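You operate a simulated robot arm through the tools that you are given. There is no shell and no other tool. Be economical: measure what you need, move in short steps, check, and stop when the job is done.

You run a simulated robot arm. Do the job below in one go: nothing can be reset, and whatever is moved stays where it is left.

TASK
Strap the lot river carton to the order card's pull and push it to the stop gate.
Fine: stand it on the bed, lower the strap arm, pump the tension lever with fingers clear of the strap, press the seal button, raise the arm again. Set down upright: what you pick out.

Only the result counts: the job must be done as asked and must still hold three seconds after the hand-in. Knocking over, shifting, dropping, spilling or breaking anything else fails it. Lids that push on must go on centred and level and be pressed home; caps that screw on are set level and turned clockwise until they are tight.

THE ROBOT
A 6-joint arm with a two-finger parallel gripper on a trunk, on a base that drives. Base frame: it is fixed to the floor where the robot stands at the start and does not move with it; the origin is under the middle of the robot, x ahead of it, y to its left, z up. Readings come in m, rad, newtons and seconds.
With the tool pointing down near the work surface it reaches from about 0.18 to 0.76 m from the robot's upright axis, wherever it stands. Its first joint turns from -2.897 to 2.897 rad. Places, roughly: band dial [0.8, 0.5, 1.1]; bed of the strap tensioner [0.3, -0.7, 0.8]; charge rocker [0.5, -0.4, 0.9]; film clip lever [-0.1, -1.5, 0.6]; pallet brake lever [-0.2, -1.4, 0.6]; red plunger [0.4, -0.5, 1]; roll slider [0.5, -0.5, 1]; ship button [0.8, 0.4, 1.1]; stop gate [0.1, -1.2, 0.8]; strap arm [0.4, -0.7, 1.1]; wrap button [-0.3, -1.5, 0.8]; wrap dial [-0.2, -1.5, 0.8]. Payload 3.91 kg.
The tool frame sits at the grasp point between the pads (the TCP): z along the fingers, y along the line on which they close. The tips reach 0.03 m beyond it. Largest opening 0.11 m; finger width 0.02, thickness 0.01; the body of the gripper, 0.048 by 0.112 m, starts 0.055 m behind the TCP.
Orientation is that of the tool frame in the base frame, as a unit quaternion [w, x, y, z]. With the fingers straight down and closing along the base's y, the tool's x points along the base's -x, its y along +y and its z along -z.

THE INTERFACE
- The arm moves only by the tool apply_moves. Its argument "motion" is a list of rows, each a list of 7 numbers: the turn, a rotation vector about the tool's x, y, z in units of 4 degrees (1.0 is 4 degrees), then the shift along the tool's x, y, z in units of 40 mm (1.0 is 40 mm), then the closure, from 0 (fully open) to 1 (shut). In form: [[wx, wy, wz, x, y, z, fingers], ...]. A call has 1 to 20 rows; each row shifts and turns the commanded pose from where the row before left it, along the tool's axes as they then stand. A call with a number of a shift or a turn outside -1 to 1 is refused whole. A row lasts 0.2 s, in which the tool goes at most 0.05 m and 0.15 rad; a call with a longer step from one row to the next is refused whole, and so is a gripper value outside its range. Where a pose cannot be reached the arm comes as near as it can. A force on the tool above 90 N (or 10 N above the force at the start of the call, whichever is more), or a blocked arm, ends the call early, and 0.2 s more pass. The fingers move at their own pace (about 0.045 m/s each) and stop on an object; they squeeze with about 30 N. The grip force told is the motor's: it shows also when the fingers shut on nothing. Time passes only in rows, and 0.2 s behind the last, so rows that do not move let the fingers close. The reply holds the time, the measured pose of the TCP, the force on the tool along the base axes, the opening and the grip force, in the units named above and with some noise, with the torque about the TCP (base axes, N m) and any sound that the robot's microphone picked up, and new pictures: "views" is both (left out), scene, wrist or none.
- Cameras (640 x 400 px; columns grow to the right, rows downward): "scene" is now at [0.0063, 0.0989, 1.5418]; the picture's right is [-0.65, -0.76, 0.00], its down [-0.49, 0.41, -0.77] and it looks along [0.59, -0.50, -0.64] (base axes); focal length 214 px, centre (320, 200). "wrist" rides on the gripper at [0.071, 0.022, -0.107] in the tool frame; the picture's right is [-0.29, 0.96, 0.00], its down [-0.76, -0.23, -0.61] and it looks along [-0.58, -0.18, 0.79] (tool axes); focal length 243 px, centre (320, 200). There is no depth. A picture from a camera that has moved, and an enlarged one, comes with that camera's place and axes in the base frame and with its lens.
- lift_body(by): slides the trunk up (or, below 0, down) by that many m; the arm and the scene camera ride with it, the base frame stays. It gives what a move gives, with no picture.
- base_move(legs): drives the robot by 1 to 6 legs, each [ahead, left, turn to the left] in m, m and rad, along the robot's own axes; the way and the turn of a leg run together, so that a leg with both is an arc; at most 1.5 m and 3.142 rad a leg. The arm and the cameras ride along, it lands a little off, and it stops where it bumps. It gives what a move gives, and a new picture of the scene camera.
- head_to(pan, tilt): turns the head with the scene camera to pan (to the left, within 1.501 rad either way) and tilt (down, from -0.506 to 1.204), counted from straight ahead of the robot. It gives what a move gives, and a new picture of the scene camera.
- inspect(camera, box): a new picture of the part [left, top, right, bottom] of that camera's present view, enlarged. The clock stands still meanwhile.
- job_done(): hands the job in; it is judged then, once.

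Go step by step. Nothing tells you exact positions but the pictures and the camera data: compare them with the known pose of the tool, close in by small moves and look again before you grip or let go. The budget is 120 turns and 260 pictures, counting those below and the enlarged ones. Unless the task says otherwise, let go and move clear before handing in.

The tools are called as a command line: name --pt "numbers of a row" for each row, then --argument value for the rest, lists and objects as JSON in quotes. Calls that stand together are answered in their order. apply_moves: Moves the arm, as the interface text tells. Its arguments: {"type":"object","properties":{"motion":{"type":"array","items":{"type":"array","items":{"type":"number"}}},"views":{"type":"string","enum":["both","scene","wrist","none"]}},"required":["motion"]} The other tools are called the same way: lift_body (by) slides the trunk up or down; base_move (legs) drives the base; head_to (pan, tilt) turns the head that bears the scene camera; inspect (camera, box) takes an enlarged picture of a part of a camera's view; job_done () hands the job in.

At the start:

```text
time: 0.0
ee_pos: [0.1128, -0.3053, 1.3044]
tool_rot: [0.0, 0.0, 1.0, 0.0]
wrist_force: [-0.5, 0.8, 0.3]
wrist_torque: [0.01, 0.0, 0.01]
opening: 0.1098
grip_force: 0.1
trunk travel left (down, up): [-0.5, 0.09]
robot x, y, heading: [-0.0009, 0.0002, 0.002]
head pan, tilt: [-0.702, 0.695]
```

scene: 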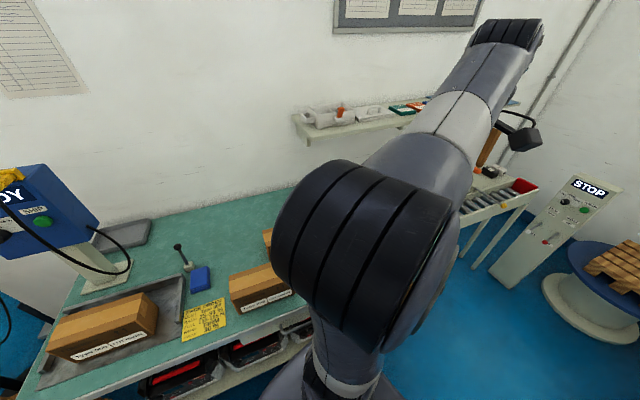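
wrist: 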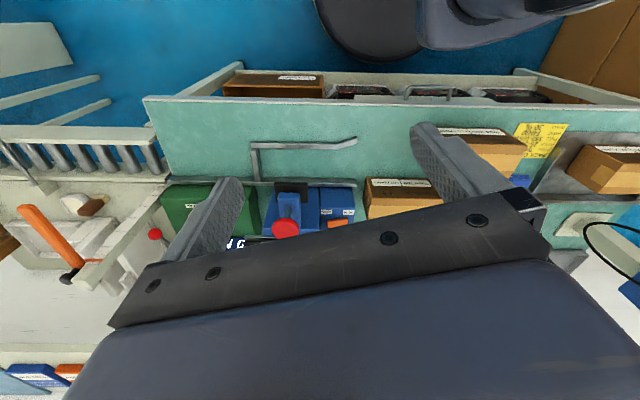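

I see a bench with cartons, a yellow card, a scale, and a strap tensioner further to the right. I'll look closer at the labels and card first.

inspect --camera "scene" --box '[20, 220, 320, 400]'

inspect --camera "wrist" --box '[360, 110, 640, 260]'

inspect --camera "wrist" --box '[0, 120, 360, 300]'

head_to --pan -1.3 --tilt 0.6

head_to --pan 0.0 --tilt 0.7

```text
2.13 times, centred on (170, 310) of scene
camera zoom: at [0.0063, 0.0989, 1.5418], right [-0.65, -0.76, 0.0], down [-0.49, 0.41, -0.77], along [0.59, -0.5, -0.64], focal length 458 px, centre (640, -35)
```

zoom: 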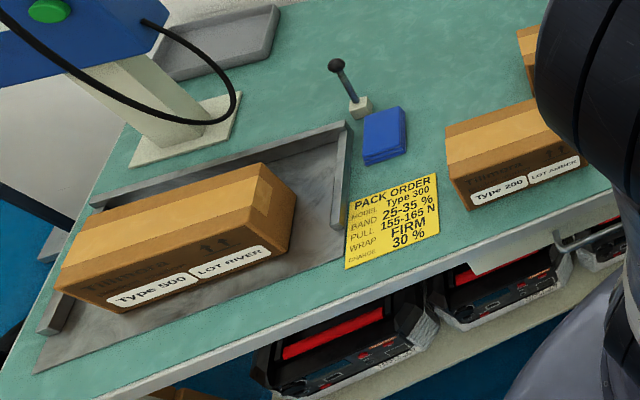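

```text
2.29 times, centred on (500, 185) of wrist
camera zoom: at [0.0423, -0.2819, 1.4107], right [0.29, 0.96, 0.0], down [0.76, -0.23, 0.61], along [0.58, -0.18, -0.79], focal length 555 px, centre (-91, 234)
```

zoom: 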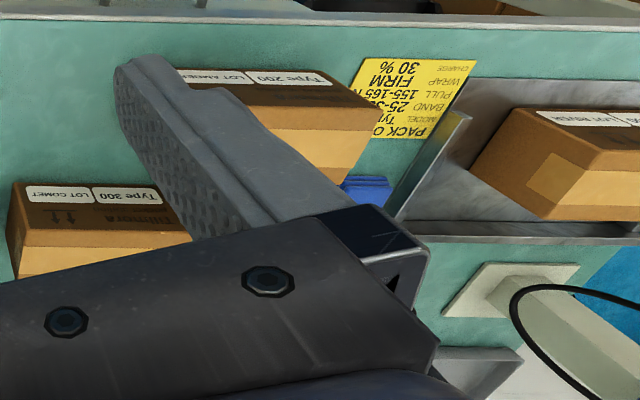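

```text
1.78 times, centred on (180, 210) of wrist
camera zoom: at [0.0423, -0.2819, 1.4107], right [0.29, 0.96, 0.0], down [0.76, -0.23, 0.61], along [0.58, -0.18, -0.79], focal length 431 px, centre (569, 182)
```

zoom: 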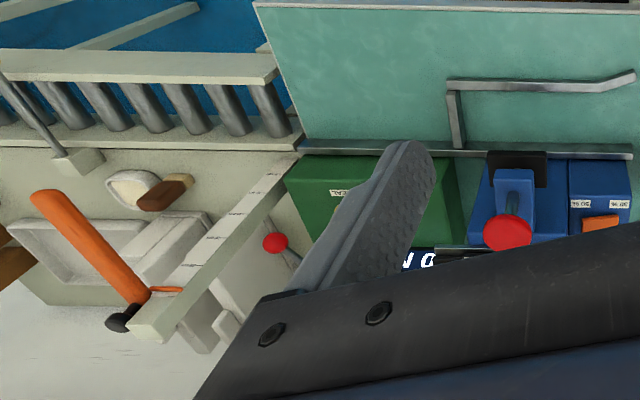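

```text
time: 1.0
ee_pos: [0.1132, -0.3039, 1.3033]
tool_rot: [0.0, 0.0, 1.0, 0.0]
wrist_force: [0.0, 0.2, 0.8]
wrist_torque: [0.01, 0.02, -0.02]
opening: 0.11
grip_force: 0.1
trunk travel left (down, up): [-0.5, 0.09]
robot x, y, heading: [0.0026, -0.0021, 0.003]
head pan, tilt: [-1.3, 0.6]
camera scene: at [-0.035, 0.0688, 1.55], right [-0.96, -0.27, 0.0], down [-0.15, 0.54, -0.82], along [0.22, -0.79, -0.57], focal length 214 px, centre (320, 200)
```

scene: 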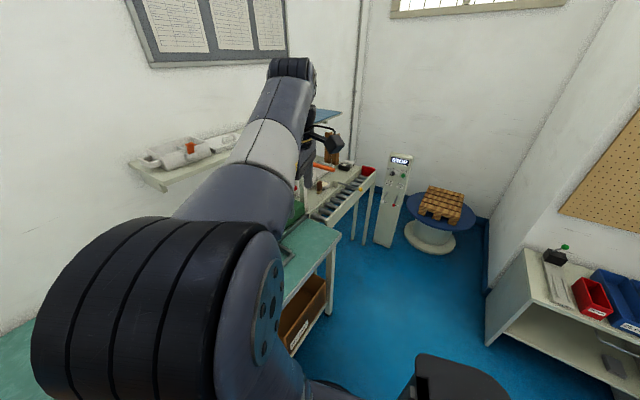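

```text
time: 2.5
ee_pos: [0.1141, -0.3048, 1.303]
tool_rot: [0.0, -0.001, 1.0, 0.0]
wrist_force: [0.2, 0.0, 0.8]
wrist_torque: [-0.01, 0.0, 0.0]
opening: 0.11
grip_force: 0.1
trunk travel left (down, up): [-0.5, 0.09]
robot x, y, heading: [-0.0004, 0.0007, 0.003]
head pan, tilt: [0.0, 0.7]
camera scene: at [0.0262, 0.1539, 1.5414], right [0.0, -1.0, 0.0], down [-0.64, 0.0, -0.77], along [0.77, 0.0, -0.64], focal length 214 px, centre (320, 200)
```

scene: 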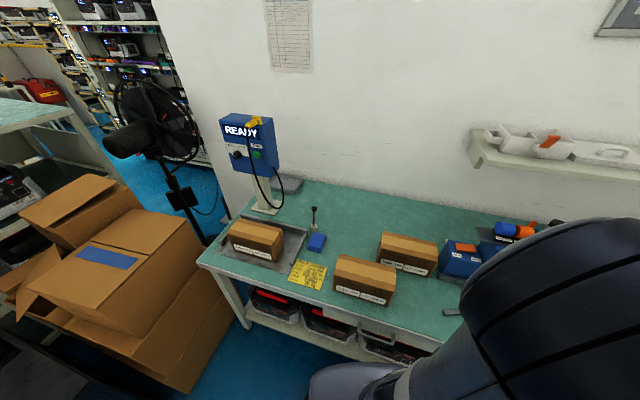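

River carton sits in the steel tray at about (0.60, 0.42). The order's pull is 155–165 N. I'll inspect closely for dimensions.

inspect --camera "scene" --box '[200, 190, 330, 280]'

inspect --camera "scene" --box '[320, 210, 460, 310]'

```text
4.44 times, centred on (265, 235) of scene
camera zoom: at [0.0262, 0.1539, 1.5414], right [0.0, -1.0, 0.0], down [-0.64, 0.0, -0.77], along [0.77, 0.0, -0.64], focal length 953 px, centre (564, 44)
```

zoom: 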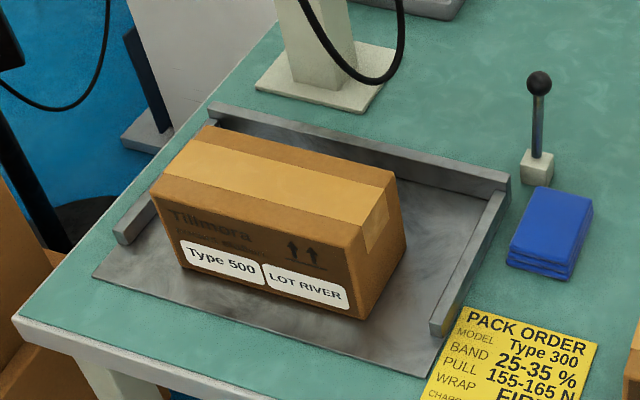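

```text
4.00 times, centred on (390, 260) of scene
camera zoom: at [0.0262, 0.1539, 1.5414], right [0.0, -1.0, 0.0], down [-0.64, 0.0, -0.77], along [0.77, 0.0, -0.64], focal length 858 px, centre (40, -40)
```

zoom: 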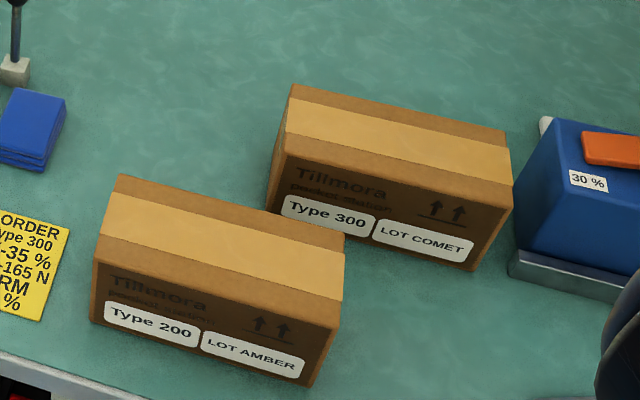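

The bench is turned about 18° to the right of the base frame. I'll square up to it and drive right to look at the tensioner with the wrist camera.

base_move --legs '[[0, 0, -0.325], [0, -0.25, 0]]'

apply_moves --pt "0 0 0 0 0 0 0" --views "wrist"

```text
time: 5.3
ee_pos: [-0.0685, -0.5626, 1.3042]
tool_rot: [0.0, 0.162, 0.987, 0.0]
wrist_force: [0.1, 0.4, 0.0]
wrist_torque: [0.03, 0.01, 0.02]
opening: 0.1099
grip_force: 0.1
trunk travel left (down, up): [-0.5, 0.09]
robot x, y, heading: [-0.0818, -0.2364, -0.326]
head pan, tilt: [0.0, 0.7]
camera scene: at [-0.0063, -0.1004, 1.5414], right [-0.32, -0.95, 0.0], down [-0.61, 0.21, -0.76], along [0.72, -0.24, -0.64], focal length 214 px, centre (320, 200)
```

scene: 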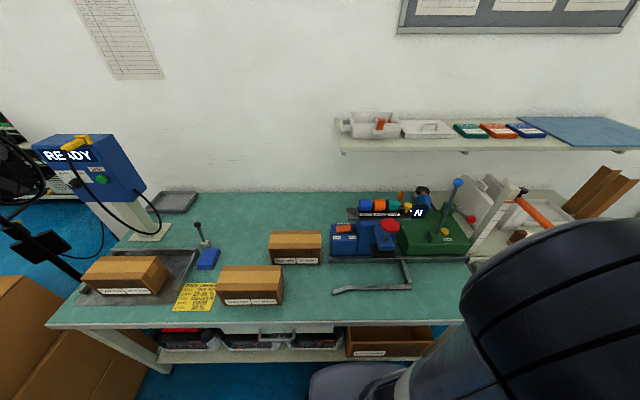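

```text
time: 5.7
ee_pos: [-0.0691, -0.5629, 1.3033]
tool_rot: [0.0, 0.162, 0.987, 0.0]
wrist_force: [0.0, -0.2, -0.1]
wrist_torque: [-0.01, 0.01, 0.0]
opening: 0.1099
grip_force: 0.1
trunk travel left (down, up): [-0.5, 0.09]
robot x, y, heading: [-0.0807, -0.2356, -0.323]
head pan, tilt: [0.0, 0.7]
camera wrist: at [-0.1301, -0.5189, 1.4108], right [0.58, 0.81, 0.0], down [0.65, -0.46, 0.61], along [0.49, -0.35, -0.79], focal length 243 px, centre (320, 200)
```

wrist: 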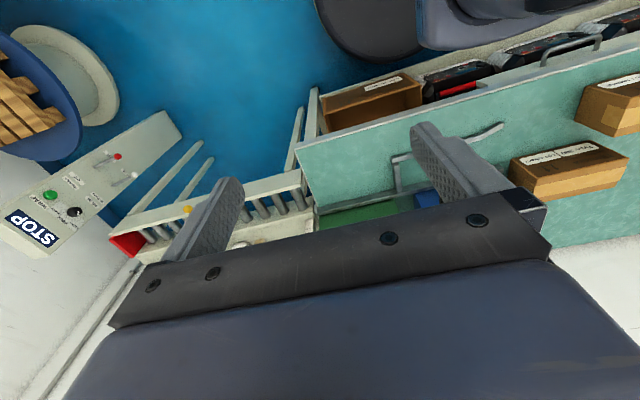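

The scene camera sees part of the machine. I'll inspect it, and then swing the arm out of the view.

inspect --camera "scene" --box '[320, 165, 560, 300]'

apply_moves --pt "0 0 -1 -1 0.6 0 0" --pt "0 0 -1 -1 0.6 0 0" --pt "0 0 -1 -1 0.6 0 0" --pt "0 0 -1 -1 0.6 0 0" --pt "0 0 -1 -0.5 1 0 0" --pt "0 0 -1 0 1 0 0" --pt "0 0 -1 0 1 0 0" --pt "0 0 -1 0 1 0 0" --pt "0 0 -1 0.2 1 0 0" --pt "0 0 -1 0.2 1 0 0" --pt "0 0 -1 0.4 1 0 0" --pt "0 0 -1 0.4 1 0 0" --pt "0 0 -1 0.5 1 0 0" --pt "0 0 -1 0.5 1 0 0" --views "both"

```text
2.67 times, centred on (440, 232) of scene
camera zoom: at [-0.0062, -0.1, 1.5414], right [-0.32, -0.95, 0.0], down [-0.61, 0.21, -0.76], along [0.72, -0.24, -0.64], focal length 572 px, centre (0, 113)
```

zoom: 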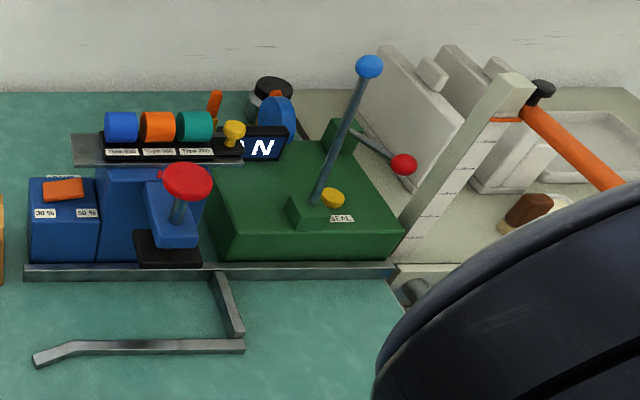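

```text
time: 8.7
ee_pos: [-0.0159, -0.162, 1.2518]
tool_rot: [0.0, -0.292, 0.956, 0.0]
wrist_force: [-5.7, 0.9, -0.7]
wrist_torque: [-0.03, -0.42, 0.08]
opening: 0.1101
grip_force: 0.0
out of reach, approached as far as the arm can: row 9, 10, 11, 12, 13
trunk travel left (down, up): [-0.5, 0.09]
robot x, y, heading: [-0.0777, -0.2382, -0.323]
head pan, tilt: [0.0, 0.7]
camera scene: at [-0.0062, -0.1, 1.5413], right [-0.32, -0.95, 0.0], down [-0.61, 0.21, -0.77], along [0.72, -0.24, -0.64], focal length 214 px, centre (320, 200)
camera wrist: at [-0.0876, -0.1814, 1.3592], right [-0.29, 0.96, 0.0], down [0.76, 0.23, 0.61], along [0.58, 0.18, -0.79], focal length 243 px, centre (320, 200)
```

scene: 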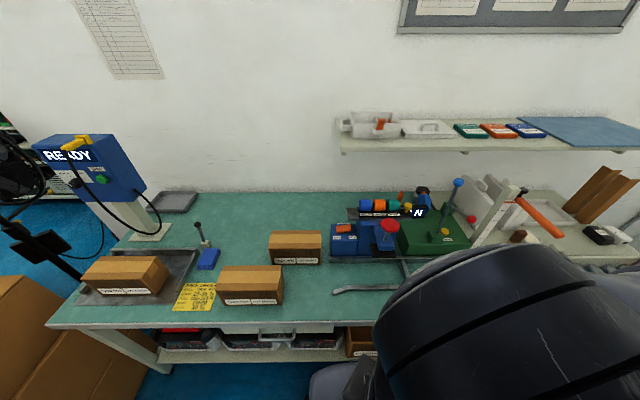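
wrist: 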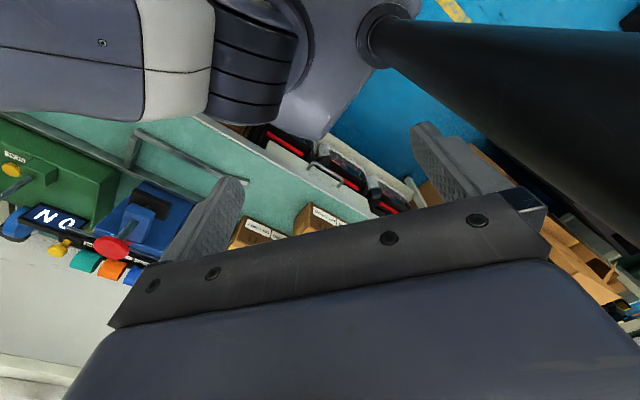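

Arm is folded too close; I'll extend it ahead-left so that it's free for driving and viewing.

apply_moves --pt "0 0 0 -1 -0.23 -0.1 0" --pt "0 0 0 -1 -0.23 -0.1 0" --pt "0 0 0 -1 -0.23 -0.1 0" --pt "0 0 0 -1 -0.23 -0.1 0" --pt "0 0 0 -1 -0.23 -0.1 0" --pt "0 0 0 -1 -0.23 -0.1 0" --pt "0 0 0 -1 -0.23 -0.1 0" --pt "0 0 0 -1 -0.23 -0.1 0" --pt "0 0 0 -1 -0.23 -0.1 0" --pt "0 0 0 -1 -0.23 -0.1 0" --views "none"

head_to --pan -0.75 --tilt 0.7

```text
time: 10.9
ee_pos: [0.3514, 0.0085, 1.2913]
tool_rot: [0.0, -0.32, 0.947, -0.001]
wrist_force: [0.5, 0.6, 0.3]
wrist_torque: [-0.01, 0.02, 0.0]
opening: 0.1102
grip_force: 0.1
trunk travel left (down, up): [-0.5, 0.09]
robot x, y, heading: [-0.0803, -0.2376, -0.327]
head pan, tilt: [0.0, 0.7]
```

```text
time: 12.0
ee_pos: [0.3497, 0.0092, 1.2917]
tool_rot: [-0.001, -0.32, 0.947, -0.001]
wrist_force: [0.2, 0.8, -0.8]
wrist_torque: [-0.03, 0.03, -0.01]
opening: 0.1102
grip_force: 0.0
trunk travel left (down, up): [-0.5, 0.09]
robot x, y, heading: [-0.0786, -0.2368, -0.328]
head pan, tilt: [-0.75, 0.7]
camera scene: at [-0.0462, -0.1476, 1.5414], right [-0.88, -0.48, 0.0], down [-0.31, 0.57, -0.76], along [0.36, -0.67, -0.64], focal length 214 px, centre (320, 200)
```

scene: 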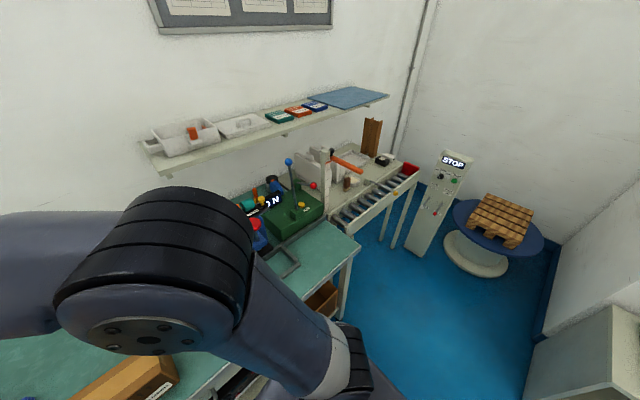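

Now the view right is clear. Drive right a bit and look closely at the tensioner.

base_move --legs '[[0, -0.35, 0]]'

head_to --pan -0.1 --tilt 0.75

```text
time: 14.3
ee_pos: [0.2377, -0.3255, 1.2921]
tool_rot: [0.0, -0.319, 0.948, 0.001]
wrist_force: [0.1, 0.2, 0.7]
wrist_torque: [0.0, 0.01, 0.01]
opening: 0.11
grip_force: 0.1
trunk travel left (down, up): [-0.5, 0.09]
robot x, y, heading: [-0.1915, -0.5682, -0.328]
head pan, tilt: [-0.75, 0.7]
camera scene: at [-0.1587, -0.4809, 1.5414], right [-0.88, -0.47, 0.0], down [-0.3, 0.57, -0.76], along [0.36, -0.67, -0.64], focal length 214 px, centre (320, 200)
```

scene: 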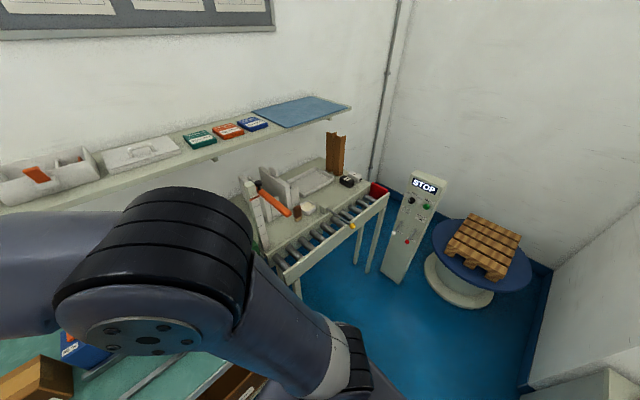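

```text
time: 15.3
ee_pos: [0.2381, -0.3262, 1.2916]
tool_rot: [0.0, -0.319, 0.948, 0.0]
wrist_force: [0.7, 0.2, 0.6]
wrist_torque: [0.01, 0.0, -0.02]
opening: 0.1097
grip_force: 0.1
trunk travel left (down, up): [-0.5, 0.09]
robot x, y, heading: [-0.1903, -0.5673, -0.323]
head pan, tilt: [-0.099, 0.75]
camera scene: at [-0.1234, -0.4403, 1.5371], right [-0.42, -0.91, 0.0], down [-0.62, 0.28, -0.73], along [0.67, -0.3, -0.68], focal length 214 px, centre (320, 200)
```

scene: 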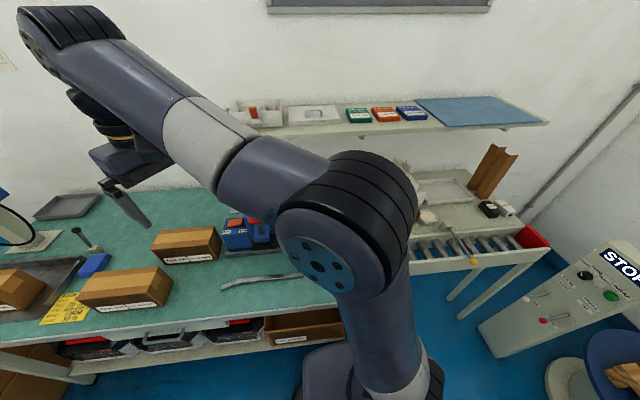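

The shoulder hides it from here; I'll go back left 0.3 and take zoomed views.

base_move --legs '[[0, 0.3, 0]]'

head_to --pan -0.5 --tilt 0.6

inspect --camera "scene" --box '[200, 110, 440, 260]'

```text
time: 17.4
ee_pos: [0.3358, -0.0432, 1.2911]
tool_rot: [0.0, -0.318, 0.948, 0.0]
wrist_force: [-0.1, 0.1, 0.7]
wrist_torque: [-0.01, 0.0, 0.02]
opening: 0.11
grip_force: 0.1
trunk travel left (down, up): [-0.5, 0.09]
robot x, y, heading: [-0.0946, -0.2873, -0.326]
head pan, tilt: [-0.099, 0.75]
camera scene: at [-0.0268, -0.1577, 1.5371], right [-0.42, -0.91, 0.0], down [-0.62, 0.28, -0.73], along [0.67, -0.3, -0.68], focal length 214 px, centre (320, 200)
```

scene: 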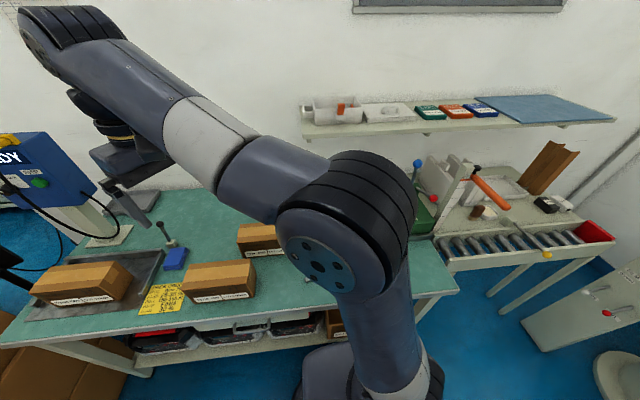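

```text
time: 18.2
ee_pos: [0.3358, -0.0445, 1.2916]
tool_rot: [0.001, -0.318, 0.948, 0.0]
wrist_force: [0.2, -0.4, -0.2]
wrist_torque: [-0.01, 0.01, 0.0]
opening: 0.1098
grip_force: 0.0
trunk travel left (down, up): [-0.5, 0.09]
robot x, y, heading: [-0.0962, -0.2889, -0.332]
head pan, tilt: [-0.499, 0.6]
camera scene: at [-0.0425, -0.1885, 1.55], right [-0.74, -0.68, 0.0], down [-0.38, 0.42, -0.82], along [0.56, -0.61, -0.57], focal length 214 px, centre (320, 200)
```

scene: 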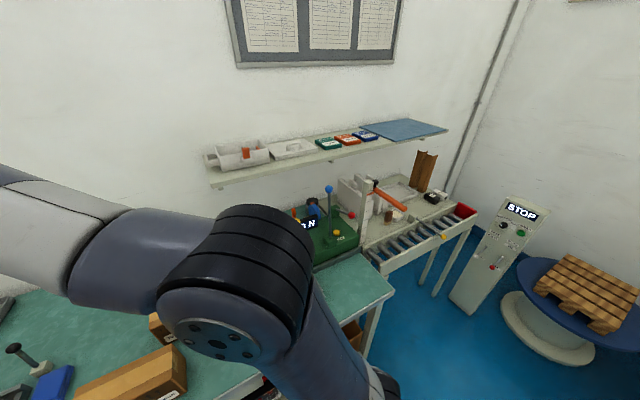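

```text
2.67 times, centred on (320, 185) of scene
camera zoom: at [-0.0425, -0.1885, 1.55], right [-0.74, -0.68, 0.0], down [-0.38, 0.42, -0.82], along [0.56, -0.61, -0.57], focal length 572 px, centre (320, 240)
```

zoom: 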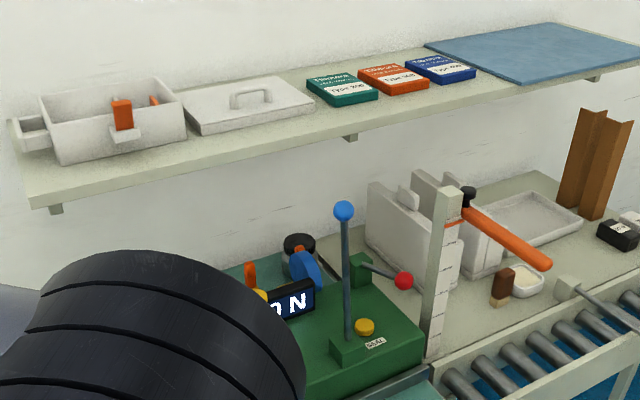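

I'll turn the robot right so the camera looks past the shoulder at the tensioner.

base_move --legs '[[0, 0, -0.6]]'

head_to --pan 0.25 --tilt 0.75

```text
time: 20.3
ee_pos: [0.3972, -0.3315, 1.2912]
tool_rot: [0.001, -0.024, 1.0, 0.0]
wrist_force: [-0.1, -0.3, -0.9]
wrist_torque: [-0.03, 0.01, 0.02]
opening: 0.1101
grip_force: 0.2
trunk travel left (down, up): [-0.5, 0.09]
robot x, y, heading: [-0.0991, -0.2873, -0.93]
head pan, tilt: [-0.499, 0.6]
camera scene: at [0.0042, -0.2356, 1.55], right [-0.99, -0.14, 0.0], down [-0.08, 0.56, -0.83], along [0.12, -0.82, -0.56], focal length 214 px, centre (320, 200)
```

scene: 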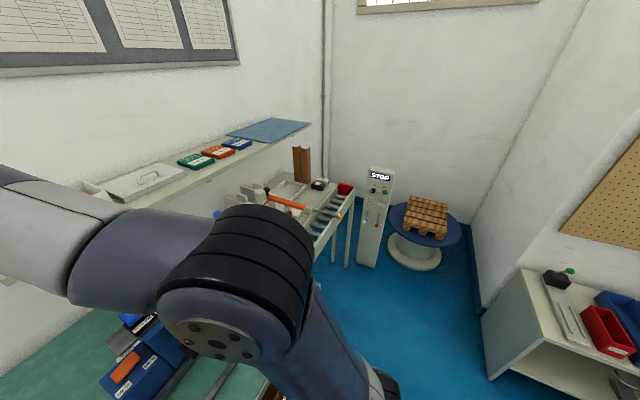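

```text
time: 21.4
ee_pos: [0.3986, -0.3304, 1.2909]
tool_rot: [0.0, -0.024, 1.0, 0.0]
wrist_force: [-0.1, -0.4, 0.5]
wrist_torque: [0.02, -0.01, 0.02]
opening: 0.11
grip_force: 0.1
trunk travel left (down, up): [-0.5, 0.09]
robot x, y, heading: [-0.095, -0.2909, -0.933]
head pan, tilt: [0.25, 0.75]
camera scene: at [0.0561, -0.2003, 1.5371], right [-0.63, -0.78, 0.0], down [-0.53, 0.43, -0.73], along [0.57, -0.46, -0.68], focal length 214 px, centre (320, 200)
```

scene: 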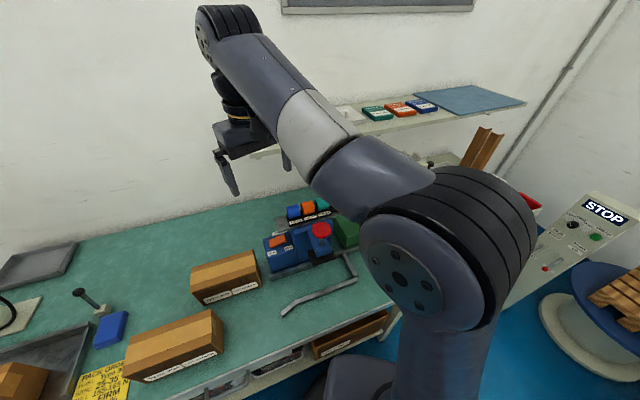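

Shoulder always covers the right; I'll swing the arm to the right and stand right of the tensioner instead.

apply_moves --pt "0 0 0 0.97 -0.54 0 0" --pt "0 0 0 0.97 -0.54 0 0" --pt "0 0 0 0.97 -0.54 0 0" --pt "0 0 0 0.97 -0.54 0 0" --pt "0 0 0 0.97 -0.54 0 0" --pt "0 0 0 0.97 -0.54 0 0" --pt "0 0 0 0.97 -0.54 0 0" --pt "0 0 0 0.97 -0.54 0 0" --pt "0 0 0 0.97 -0.54 0 0" --pt "0 0 0 0.97 -0.54 0 0" --pt "0 0 0 0.97 -0.54 0 0" --pt "0 0 0 0.97 -0.54 0 0" --pt "0 0 0 0.97 -0.54 0 0" --pt "0 0 0 0.97 -0.54 0 0" --pt "0 0 0 0.97 -0.54 0 0" --pt "0 0 0 0.97 -0.54 0 0" --pt "0 0 0 0.97 -0.54 0 0" --views "none"

base_move --legs '[[0, 0, 0.6], [0, -0.4, 0]]'

head_to --pan 0.0 --tilt 0.75

```text
time: 25.0
ee_pos: [-0.2447, -0.7302, 1.2911]
tool_rot: [0.0, -0.023, 1.0, 0.001]
wrist_force: [0.6, -0.2, -0.8]
wrist_torque: [0.0, 0.0, 0.0]
opening: 0.1099
grip_force: 0.2
trunk travel left (down, up): [-0.5, 0.09]
robot x, y, heading: [-0.0962, -0.2858, -0.927]
head pan, tilt: [0.25, 0.75]
```

```text
time: 29.1
ee_pos: [-0.1006, -1.1148, 1.2914]
tool_rot: [0.0, -0.317, 0.948, 0.0]
wrist_force: [-1.5, -0.5, -0.5]
wrist_torque: [-0.01, 0.01, 0.02]
opening: 0.1099
grip_force: 0.0
trunk travel left (down, up): [-0.5, 0.09]
robot x, y, heading: [-0.2276, -0.6689, -0.335]
head pan, tilt: [0.25, 0.75]
camera scene: at [-0.1502, -0.5087, 1.5371], right [-0.08, -1.0, 0.0], down [-0.68, 0.06, -0.73], along [0.73, -0.06, -0.68], focal length 214 px, centre (320, 200)
```

scene: 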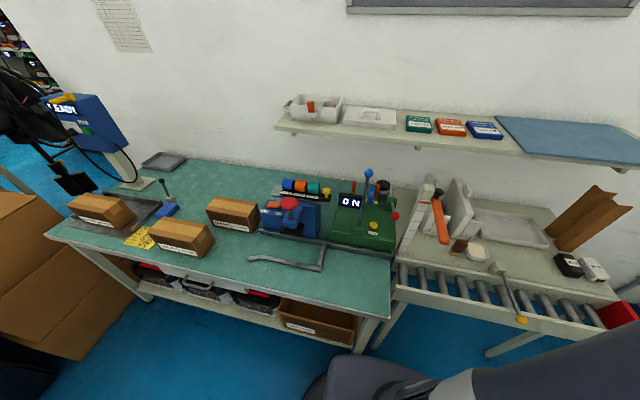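

```text
time: 29.9
ee_pos: [-0.1, -1.1135, 1.2913]
tool_rot: [0.0, -0.317, 0.948, 0.0]
wrist_force: [0.1, 0.6, -0.7]
wrist_torque: [-0.01, -0.03, 0.01]
opening: 0.1102
grip_force: 0.1
trunk travel left (down, up): [-0.5, 0.09]
robot x, y, heading: [-0.2276, -0.6674, -0.334]
head pan, tilt: [0.0, 0.75]
camera scene: at [-0.1544, -0.5287, 1.5371], right [-0.32, -0.95, 0.0], down [-0.65, 0.22, -0.73], along [0.69, -0.24, -0.68], focal length 214 px, centre (320, 200)
```

scene: 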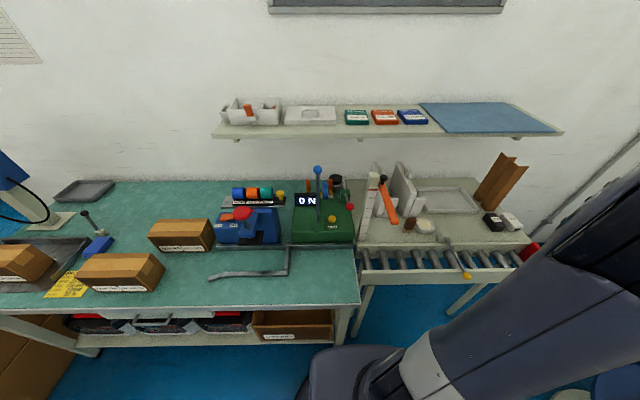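

Excellent view. Enlarging the tensioner and conveyor.

inspect --camera "scene" --box '[200, 160, 368, 280]'

inspect --camera "scene" --box '[340, 140, 550, 290]'

```text
3.33 times, centred on (284, 220) of scene
camera zoom: at [-0.1544, -0.5287, 1.5371], right [-0.32, -0.95, 0.0], down [-0.65, 0.22, -0.73], along [0.69, -0.24, -0.68], focal length 715 px, centre (440, 133)
```

zoom: 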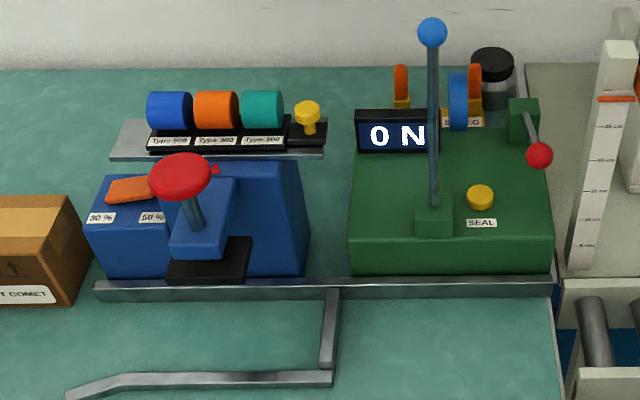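

```text
2.67 times, centred on (445, 215) of scene
camera zoom: at [-0.1544, -0.5287, 1.5371], right [-0.32, -0.95, 0.0], down [-0.65, 0.22, -0.73], along [0.69, -0.24, -0.68], focal length 572 px, centre (-13, 160)
```

zoom: 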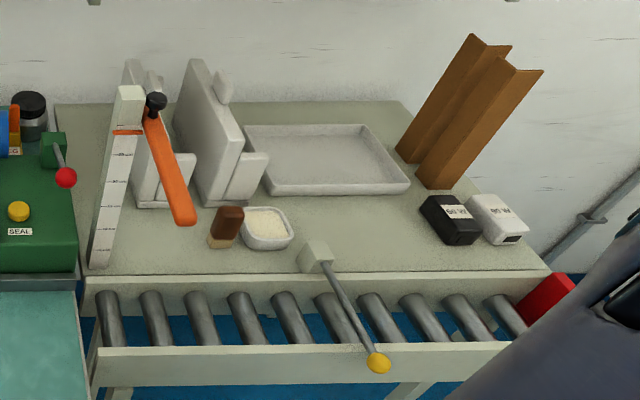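

The bed is the bench strip in front of the green box; the blue-ball rod is the strap arm, the red-ball lever is the tension pump, and the yellow button is SEAL. I need precise geometry of the lane into the rollers and of the gate.

inspect --camera "scene" --box '[280, 225, 400, 300]'

inspect --camera "scene" --box '[400, 215, 520, 290]'

inspect --camera "scene" --box '[280, 155, 400, 230]'

```text
5.33 times, centred on (340, 262) of scene
camera zoom: at [-0.1544, -0.5287, 1.5371], right [-0.32, -0.95, 0.0], down [-0.65, 0.22, -0.73], along [0.69, -0.24, -0.68], focal length 1144 px, centre (213, -133)
```

zoom: 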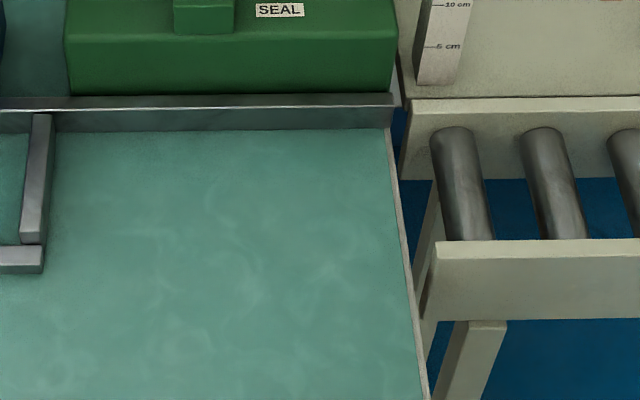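

```text
5.33 times, centred on (460, 252) of scene
camera zoom: at [-0.1544, -0.5287, 1.5371], right [-0.32, -0.95, 0.0], down [-0.65, 0.22, -0.73], along [0.69, -0.24, -0.68], focal length 1144 px, centre (-427, -80)
```

zoom: 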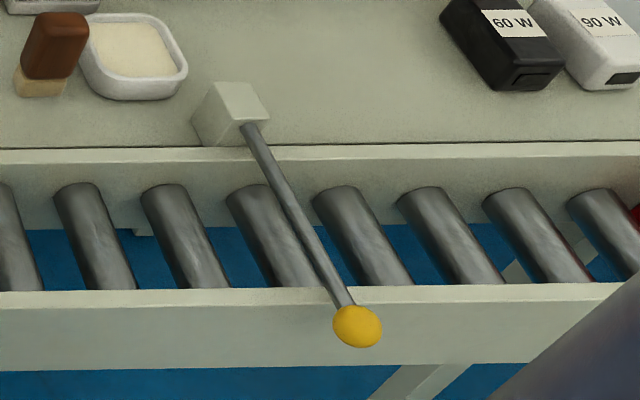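

```text
5.33 times, centred on (340, 192) of scene
camera zoom: at [-0.1544, -0.5287, 1.5371], right [-0.32, -0.95, 0.0], down [-0.65, 0.22, -0.73], along [0.69, -0.24, -0.68], focal length 1144 px, centre (213, 240)
```

zoom: 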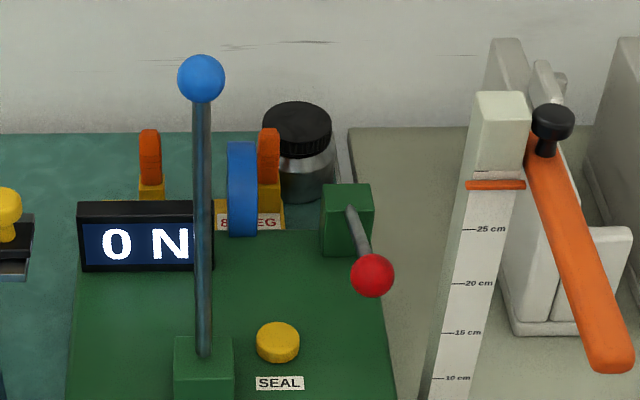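

Geometry worked out in a bench-aligned frame (u ahead, v left): bed centre ≈ u 0.49, v −0.55; roller lane u 0.43–0.54; gate rod at v ≈ −1.067. Now bring the arm in front, align the gripper with the carton's width, and drive left to the carton.

apply_moves --pt "0 0 0 -0.975 0.253 0 0" --pt "0 0 0 -0.975 0.253 0 0" --pt "0 0 0 -0.975 0.253 0 0" --pt "0 0 0 -0.975 0.253 0 0" --pt "0 0 0 -0.975 0.253 0 0" --pt "0 0 0 -0.975 0.253 0 0" --pt "0 0 0 -0.975 0.253 0 0" --pt "0 0 0 -0.975 0.253 0 0" --pt "0 0 0 -0.975 0.253 0 0" --pt "0 0 0 -0.975 0.253 0 0" --pt "0 0 -1 0 0 0 0" --pt "0 0 -1 0 0 0 0" --pt "0 0 -1 0 0 0 0" --pt "0 0 -1 0 0 0 0" --pt "0 0 -1 0 0 0 0" --pt "0 0 -1 0 0 0 0" --pt "0 0 -1 0 0 0 0" --pt "0 0 -1 0 0 0 0" --pt "0 0 -0.5 0 0 0 0" --views "none"

base_move --legs '[[0, 1.25, 0]]'

apply_moves --pt "0 0 0 0 0 0 0" --views "wrist"

```text
time: 33.9
ee_pos: [0.1502, -0.7984, 1.2912]
tool_rot: [0.0, -0.583, 0.813, 0.001]
wrist_force: [-0.4, 1.1, 0.4]
wrist_torque: [0.03, 0.01, -0.01]
opening: 0.11
grip_force: 0.0
trunk travel left (down, up): [-0.5, 0.09]
robot x, y, heading: [-0.2279, -0.6656, -0.336]
head pan, tilt: [0.0, 0.75]
```

```text
time: 40.2
ee_pos: [0.5528, 0.3795, 1.291]
tool_rot: [0.0, -0.582, 0.813, 0.0]
wrist_force: [0.1, -0.6, 0.0]
wrist_torque: [-0.01, -0.03, 0.02]
opening: 0.11
grip_force: 0.1
trunk travel left (down, up): [-0.5, 0.09]
robot x, y, heading: [0.1763, 0.5108, -0.334]
head pan, tilt: [0.0, 0.75]
camera scene: at [0.2479, 0.6479, 1.5371], right [-0.32, -0.95, 0.0], down [-0.65, 0.22, -0.73], along [0.69, -0.24, -0.68], focal length 214 px, centre (320, 200)
```

scene: 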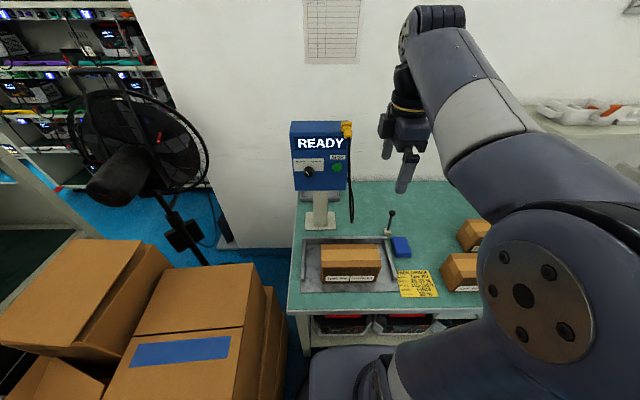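

```text
time: 40.6
ee_pos: [0.5543, 0.3796, 1.2911]
tool_rot: [0.0, -0.582, 0.813, 0.0]
wrist_force: [-0.5, 0.5, 0.3]
wrist_torque: [-0.03, 0.02, -0.01]
opening: 0.1099
grip_force: 0.0
trunk travel left (down, up): [-0.5, 0.09]
robot x, y, heading: [0.1787, 0.5083, -0.332]
head pan, tilt: [0.0, 0.75]
camera wrist: at [0.5092, 0.3197, 1.3989], right [-0.81, 0.58, 0.0], down [0.46, 0.65, 0.61], along [0.35, 0.49, -0.79], focal length 243 px, centre (320, 200)
```

wrist: 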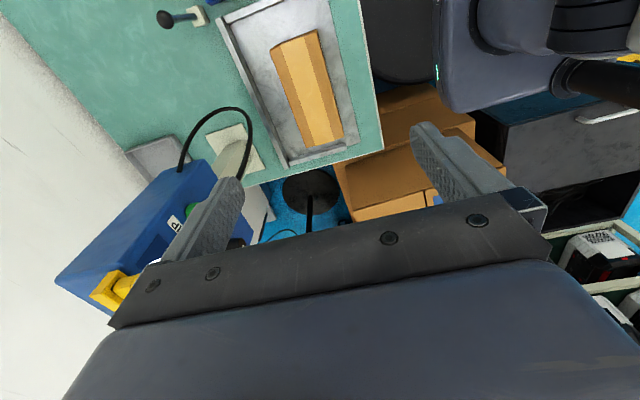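

Zooming on the carton from both cameras to fix its place.

inspect --camera "scene" --box '[290, 225, 410, 300]'

inspect --camera "wrist" --box '[210, 0, 390, 170]'

```text
5.33 times, centred on (350, 262) of scene
camera zoom: at [0.2479, 0.6478, 1.5371], right [-0.32, -0.95, 0.0], down [-0.65, 0.22, -0.73], along [0.69, -0.24, -0.68], focal length 1144 px, centre (160, -133)
```

zoom: 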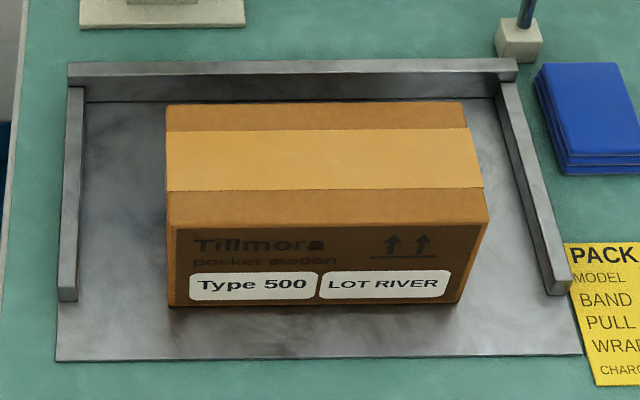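

```text
2.35 times, centred on (300, 85) of wrist
camera zoom: at [0.5092, 0.3197, 1.3989], right [-0.81, 0.58, 0.0], down [0.46, 0.65, 0.61], along [0.35, 0.49, -0.79], focal length 571 px, centre (367, 471)
```

zoom: 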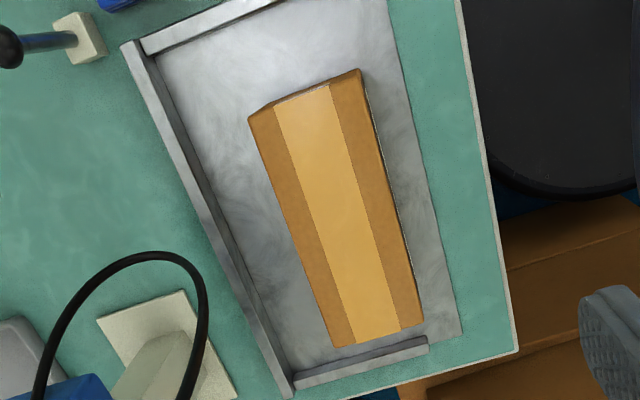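

Carton ≈ 0.198 × 0.09 × 0.104 m, centred near (0.601, 0.409), squarely aligned. Move over it and come part-way down.

apply_moves --pt "0 0 0 -0.55 -0.44 0.5 0" --pt "0 0 0 -0.55 -0.44 0.5 0" --pt "0 0 0 0 0 1 0" --pt "0 0 0 0 0 1 0" --pt "0 0 0 0 0 1 0" --pt "0 0 0 0 0 1 0" --pt "0 0 0 0 0 1 0" --pt "0 0 0 0 0 1 0" --pt "0 0 0 0 0 0.5 0" --views "wrist"

inspect --camera "scene" --box '[290, 165, 450, 300]'

```text
time: 42.6
ee_pos: [0.6005, 0.4098, 0.992]
tool_rot: [0.0, -0.582, 0.813, 0.0]
wrist_force: [0.6, 0.1, -0.5]
wrist_torque: [-0.02, 0.0, 0.02]
opening: 0.1102
grip_force: 0.0
trunk travel left (down, up): [-0.5, 0.09]
robot x, y, heading: [0.1727, 0.5092, -0.328]
head pan, tilt: [0.0, 0.75]
camera wrist: at [0.5563, 0.3504, 1.099], right [-0.81, 0.58, 0.0], down [0.46, 0.65, 0.61], along [0.35, 0.49, -0.79], focal length 243 px, centre (320, 200)
```

wrist: 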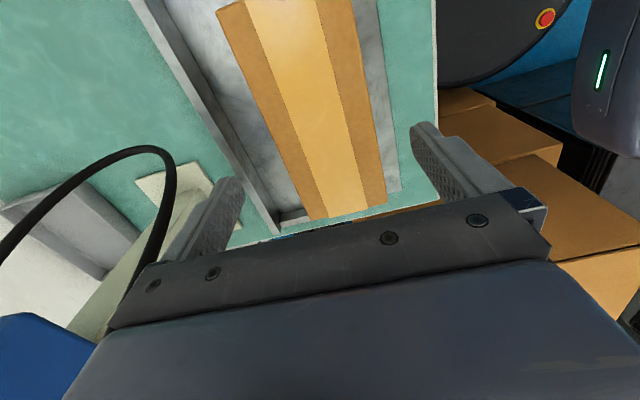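

```text
2.96 times, centred on (370, 232) of scene
camera zoom: at [0.2481, 0.6478, 1.5371], right [-0.32, -0.95, 0.0], down [-0.65, 0.22, -0.73], along [0.69, -0.24, -0.68], focal length 636 px, centre (172, 104)
```

zoom: 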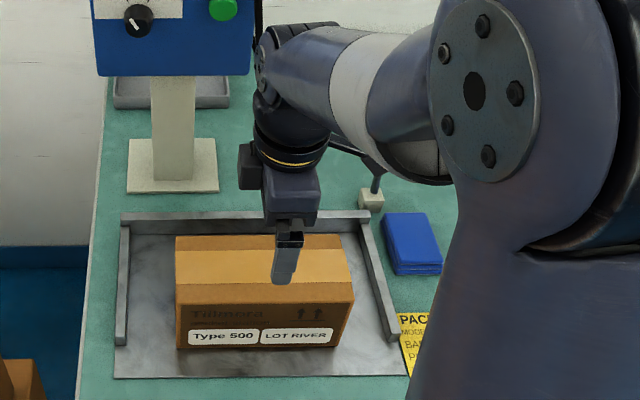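

Gripper is centred over the carton within a few millimetres. Descend to grip height.

apply_moves --pt "0 0 0 -0.1 0 0.9 0" --pt "0 0 0 0 0 0.9 0" --pt "0 0 0 0 0 0.9 0" --pt "0 0 0 0 0 0.85 0" --views "wrist"

inspect --camera "scene" --box '[290, 165, 450, 300]'

```text
time: 43.6
ee_pos: [0.6023, 0.4127, 0.8485]
tool_rot: [0.0, -0.583, 0.813, 0.0]
wrist_force: [0.3, 0.0, 0.1]
wrist_torque: [-0.03, 0.01, 0.0]
opening: 0.1101
grip_force: 0.1
trunk travel left (down, up): [-0.5, 0.09]
robot x, y, heading: [0.1745, 0.5087, -0.328]
head pan, tilt: [0.0, 0.75]
camera wrist: at [0.5581, 0.3536, 0.9563], right [-0.81, 0.58, 0.0], down [0.46, 0.65, 0.61], along [0.35, 0.49, -0.79], focal length 243 px, centre (320, 200)
```

wrist: 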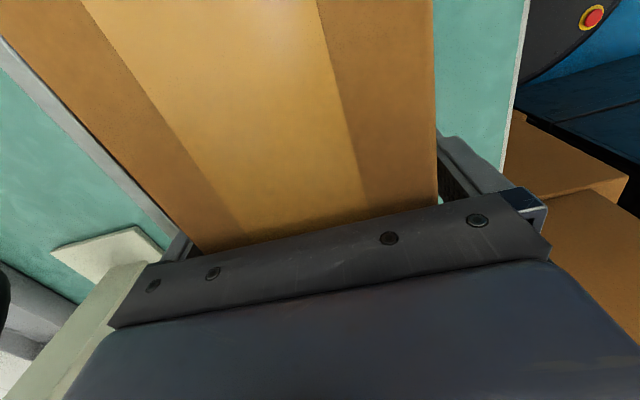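

```text
2.96 times, centred on (370, 232) of scene
camera zoom: at [0.248, 0.6478, 1.5372], right [-0.32, -0.95, 0.0], down [-0.65, 0.22, -0.73], along [0.69, -0.24, -0.68], focal length 636 px, centre (172, 104)
```

zoom: 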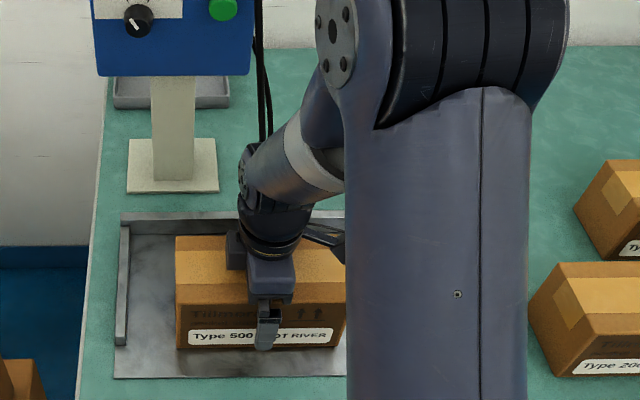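

Straddling the carton cleanly. Close and check the grip.

apply_moves --pt "0 0 0 0 0 0 1" --pt "0 0 0 0 0 0 1" --pt "0 0 0 0 0 0 1" --pt "0 0 0 0 0 0 1" --pt "0 0 0 0 0 0 1" --pt "0 0 0 0 0 -0.25 1" --pt "0 0 0 0 0 -0.25 1" --views "none"

```text
time: 45.2
ee_pos: [0.6024, 0.4128, 0.8695]
tool_rot: [0.0, -0.583, 0.813, 0.0]
wrist_force: [-0.4, -0.7, -8.1]
wrist_torque: [0.0, -0.01, 0.03]
opening: 0.09
grip_force: 30.0
trunk travel left (down, up): [-0.5, 0.09]
robot x, y, heading: [0.1757, 0.5085, -0.329]
head pan, tilt: [0.0, 0.75]
```

Held firmly (0.090 m, ~8 N). Lift and drive right to the bed.

apply_moves --pt "0 0 0 0 0 -0.9 1" --pt "0 0 0 0 0 -0.9 1" --pt "0 0 0 0 0 -0.9 1" --pt "0 0 0 0 0 -0.9 1" --pt "0 0 0 0 0 -0.9 1" --pt "0 0 0 0 0 0 1" --views "none"

base_move --legs '[[0, -1.135, 0]]'

inspect --camera "scene" --box '[240, 130, 440, 290]'

```text
time: 46.6
ee_pos: [0.6023, 0.4132, 1.0501]
tool_rot: [-0.001, -0.583, 0.813, 0.0]
wrist_force: [0.3, 0.0, -8.2]
wrist_torque: [-0.03, 0.0, -0.01]
opening: 0.0899
grip_force: 30.1
trunk travel left (down, up): [-0.5, 0.09]
robot x, y, heading: [0.1751, 0.5092, -0.329]
head pan, tilt: [0.0, 0.75]
```

```text
time: 50.9
ee_pos: [0.3252, -0.4025, 1.051]
tool_rot: [0.01, -0.593, 0.805, 0.006]
wrist_force: [4.9, 8.3, -5.9]
wrist_torque: [-0.72, 0.04, 0.46]
opening: 0.0949
grip_force: 29.9
trunk travel left (down, up): [-0.5, 0.09]
robot x, y, heading: [-0.1086, -0.3217, -0.318]
head pan, tilt: [0.0, 0.75]
stopped in leg 1: the force on the tool passed its limit (the readings are from after the stop); the commanded pose is now the measured one
camera scene: at [-0.0338, -0.1811, 1.5369], right [-0.32, -0.95, 0.0], down [-0.65, 0.21, -0.73], along [0.69, -0.23, -0.68], focal length 214 px, centre (320, 200)
```

scene: 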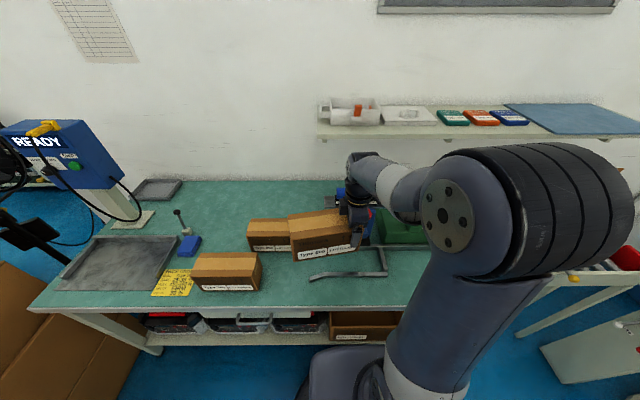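

```text
2.50 times, centred on (340, 210) of scene
camera zoom: at [-0.0338, -0.1811, 1.5369], right [-0.32, -0.95, 0.0], down [-0.65, 0.21, -0.73], along [0.69, -0.23, -0.68], focal length 536 px, centre (270, 175)
```

zoom: 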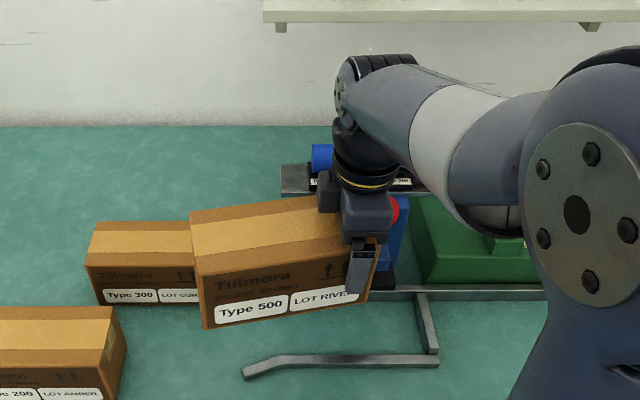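

The carton/gripper touched the red plunger on the way and the carton slipped in the grip. Back off left at once and look.

base_move --legs '[[0, 0.12, 0]]'

inspect --camera "scene" --box '[240, 130, 440, 290]'

apply_moves --pt "0 0 0 0 0 0 1" --views "wrist"

```text
time: 52.1
ee_pos: [0.3621, -0.2924, 1.0505]
tool_rot: [0.012, -0.593, 0.805, 0.006]
wrist_force: [0.5, -0.1, -7.9]
wrist_torque: [-0.65, 0.04, 0.01]
opening: 0.0947
grip_force: 30.1
trunk travel left (down, up): [-0.5, 0.09]
robot x, y, heading: [-0.0694, -0.2072, -0.32]
head pan, tilt: [0.0, 0.75]
camera scene: at [0.0032, -0.0698, 1.537], right [-0.32, -0.95, 0.0], down [-0.65, 0.22, -0.73], along [0.69, -0.23, -0.68], focal length 214 px, centre (320, 200)
```

scene: 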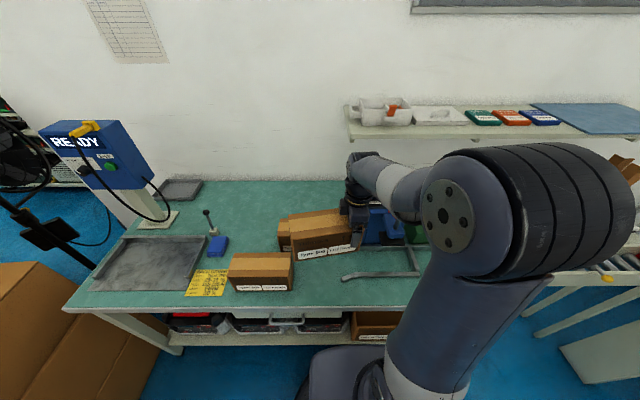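

```text
2.50 times, centred on (340, 210) of scene
camera zoom: at [0.0032, -0.0698, 1.537], right [-0.32, -0.95, 0.0], down [-0.65, 0.22, -0.73], along [0.69, -0.23, -0.68], focal length 536 px, centre (270, 175)
```

zoom: 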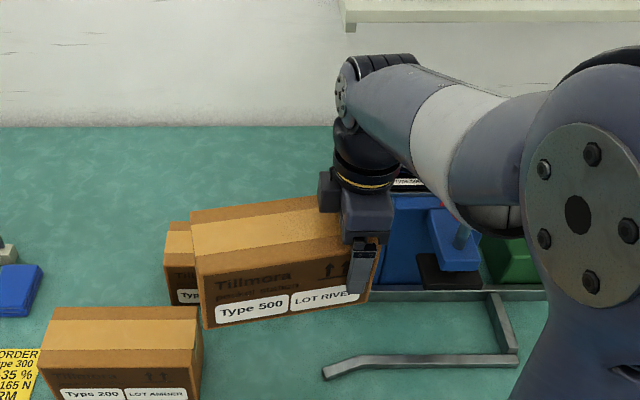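

```text
time: 52.5
ee_pos: [0.3619, -0.2914, 1.0491]
tool_rot: [0.011, -0.592, 0.805, 0.006]
wrist_force: [0.3, -0.1, -8.1]
wrist_torque: [-0.68, 0.07, -0.01]
opening: 0.0946
grip_force: 29.7
trunk travel left (down, up): [-0.5, 0.09]
robot x, y, heading: [-0.0674, -0.2097, -0.319]
head pan, tilt: [0.0, 0.75]
camera wrist: at [0.3184, -0.3553, 1.155], right [-0.83, 0.56, 0.01], down [0.44, 0.64, 0.63], along [0.35, 0.52, -0.78], focal length 243 px, centre (320, 200)
```

wrist: 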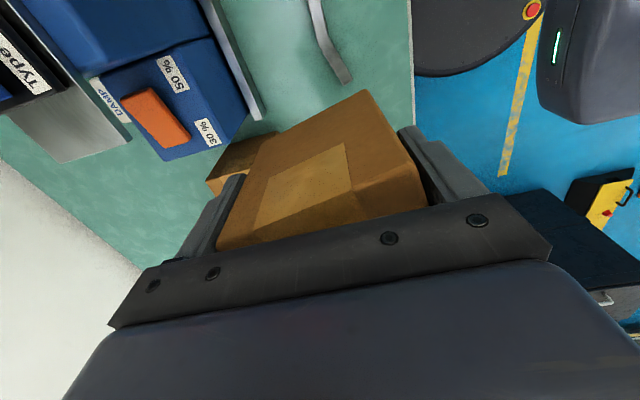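

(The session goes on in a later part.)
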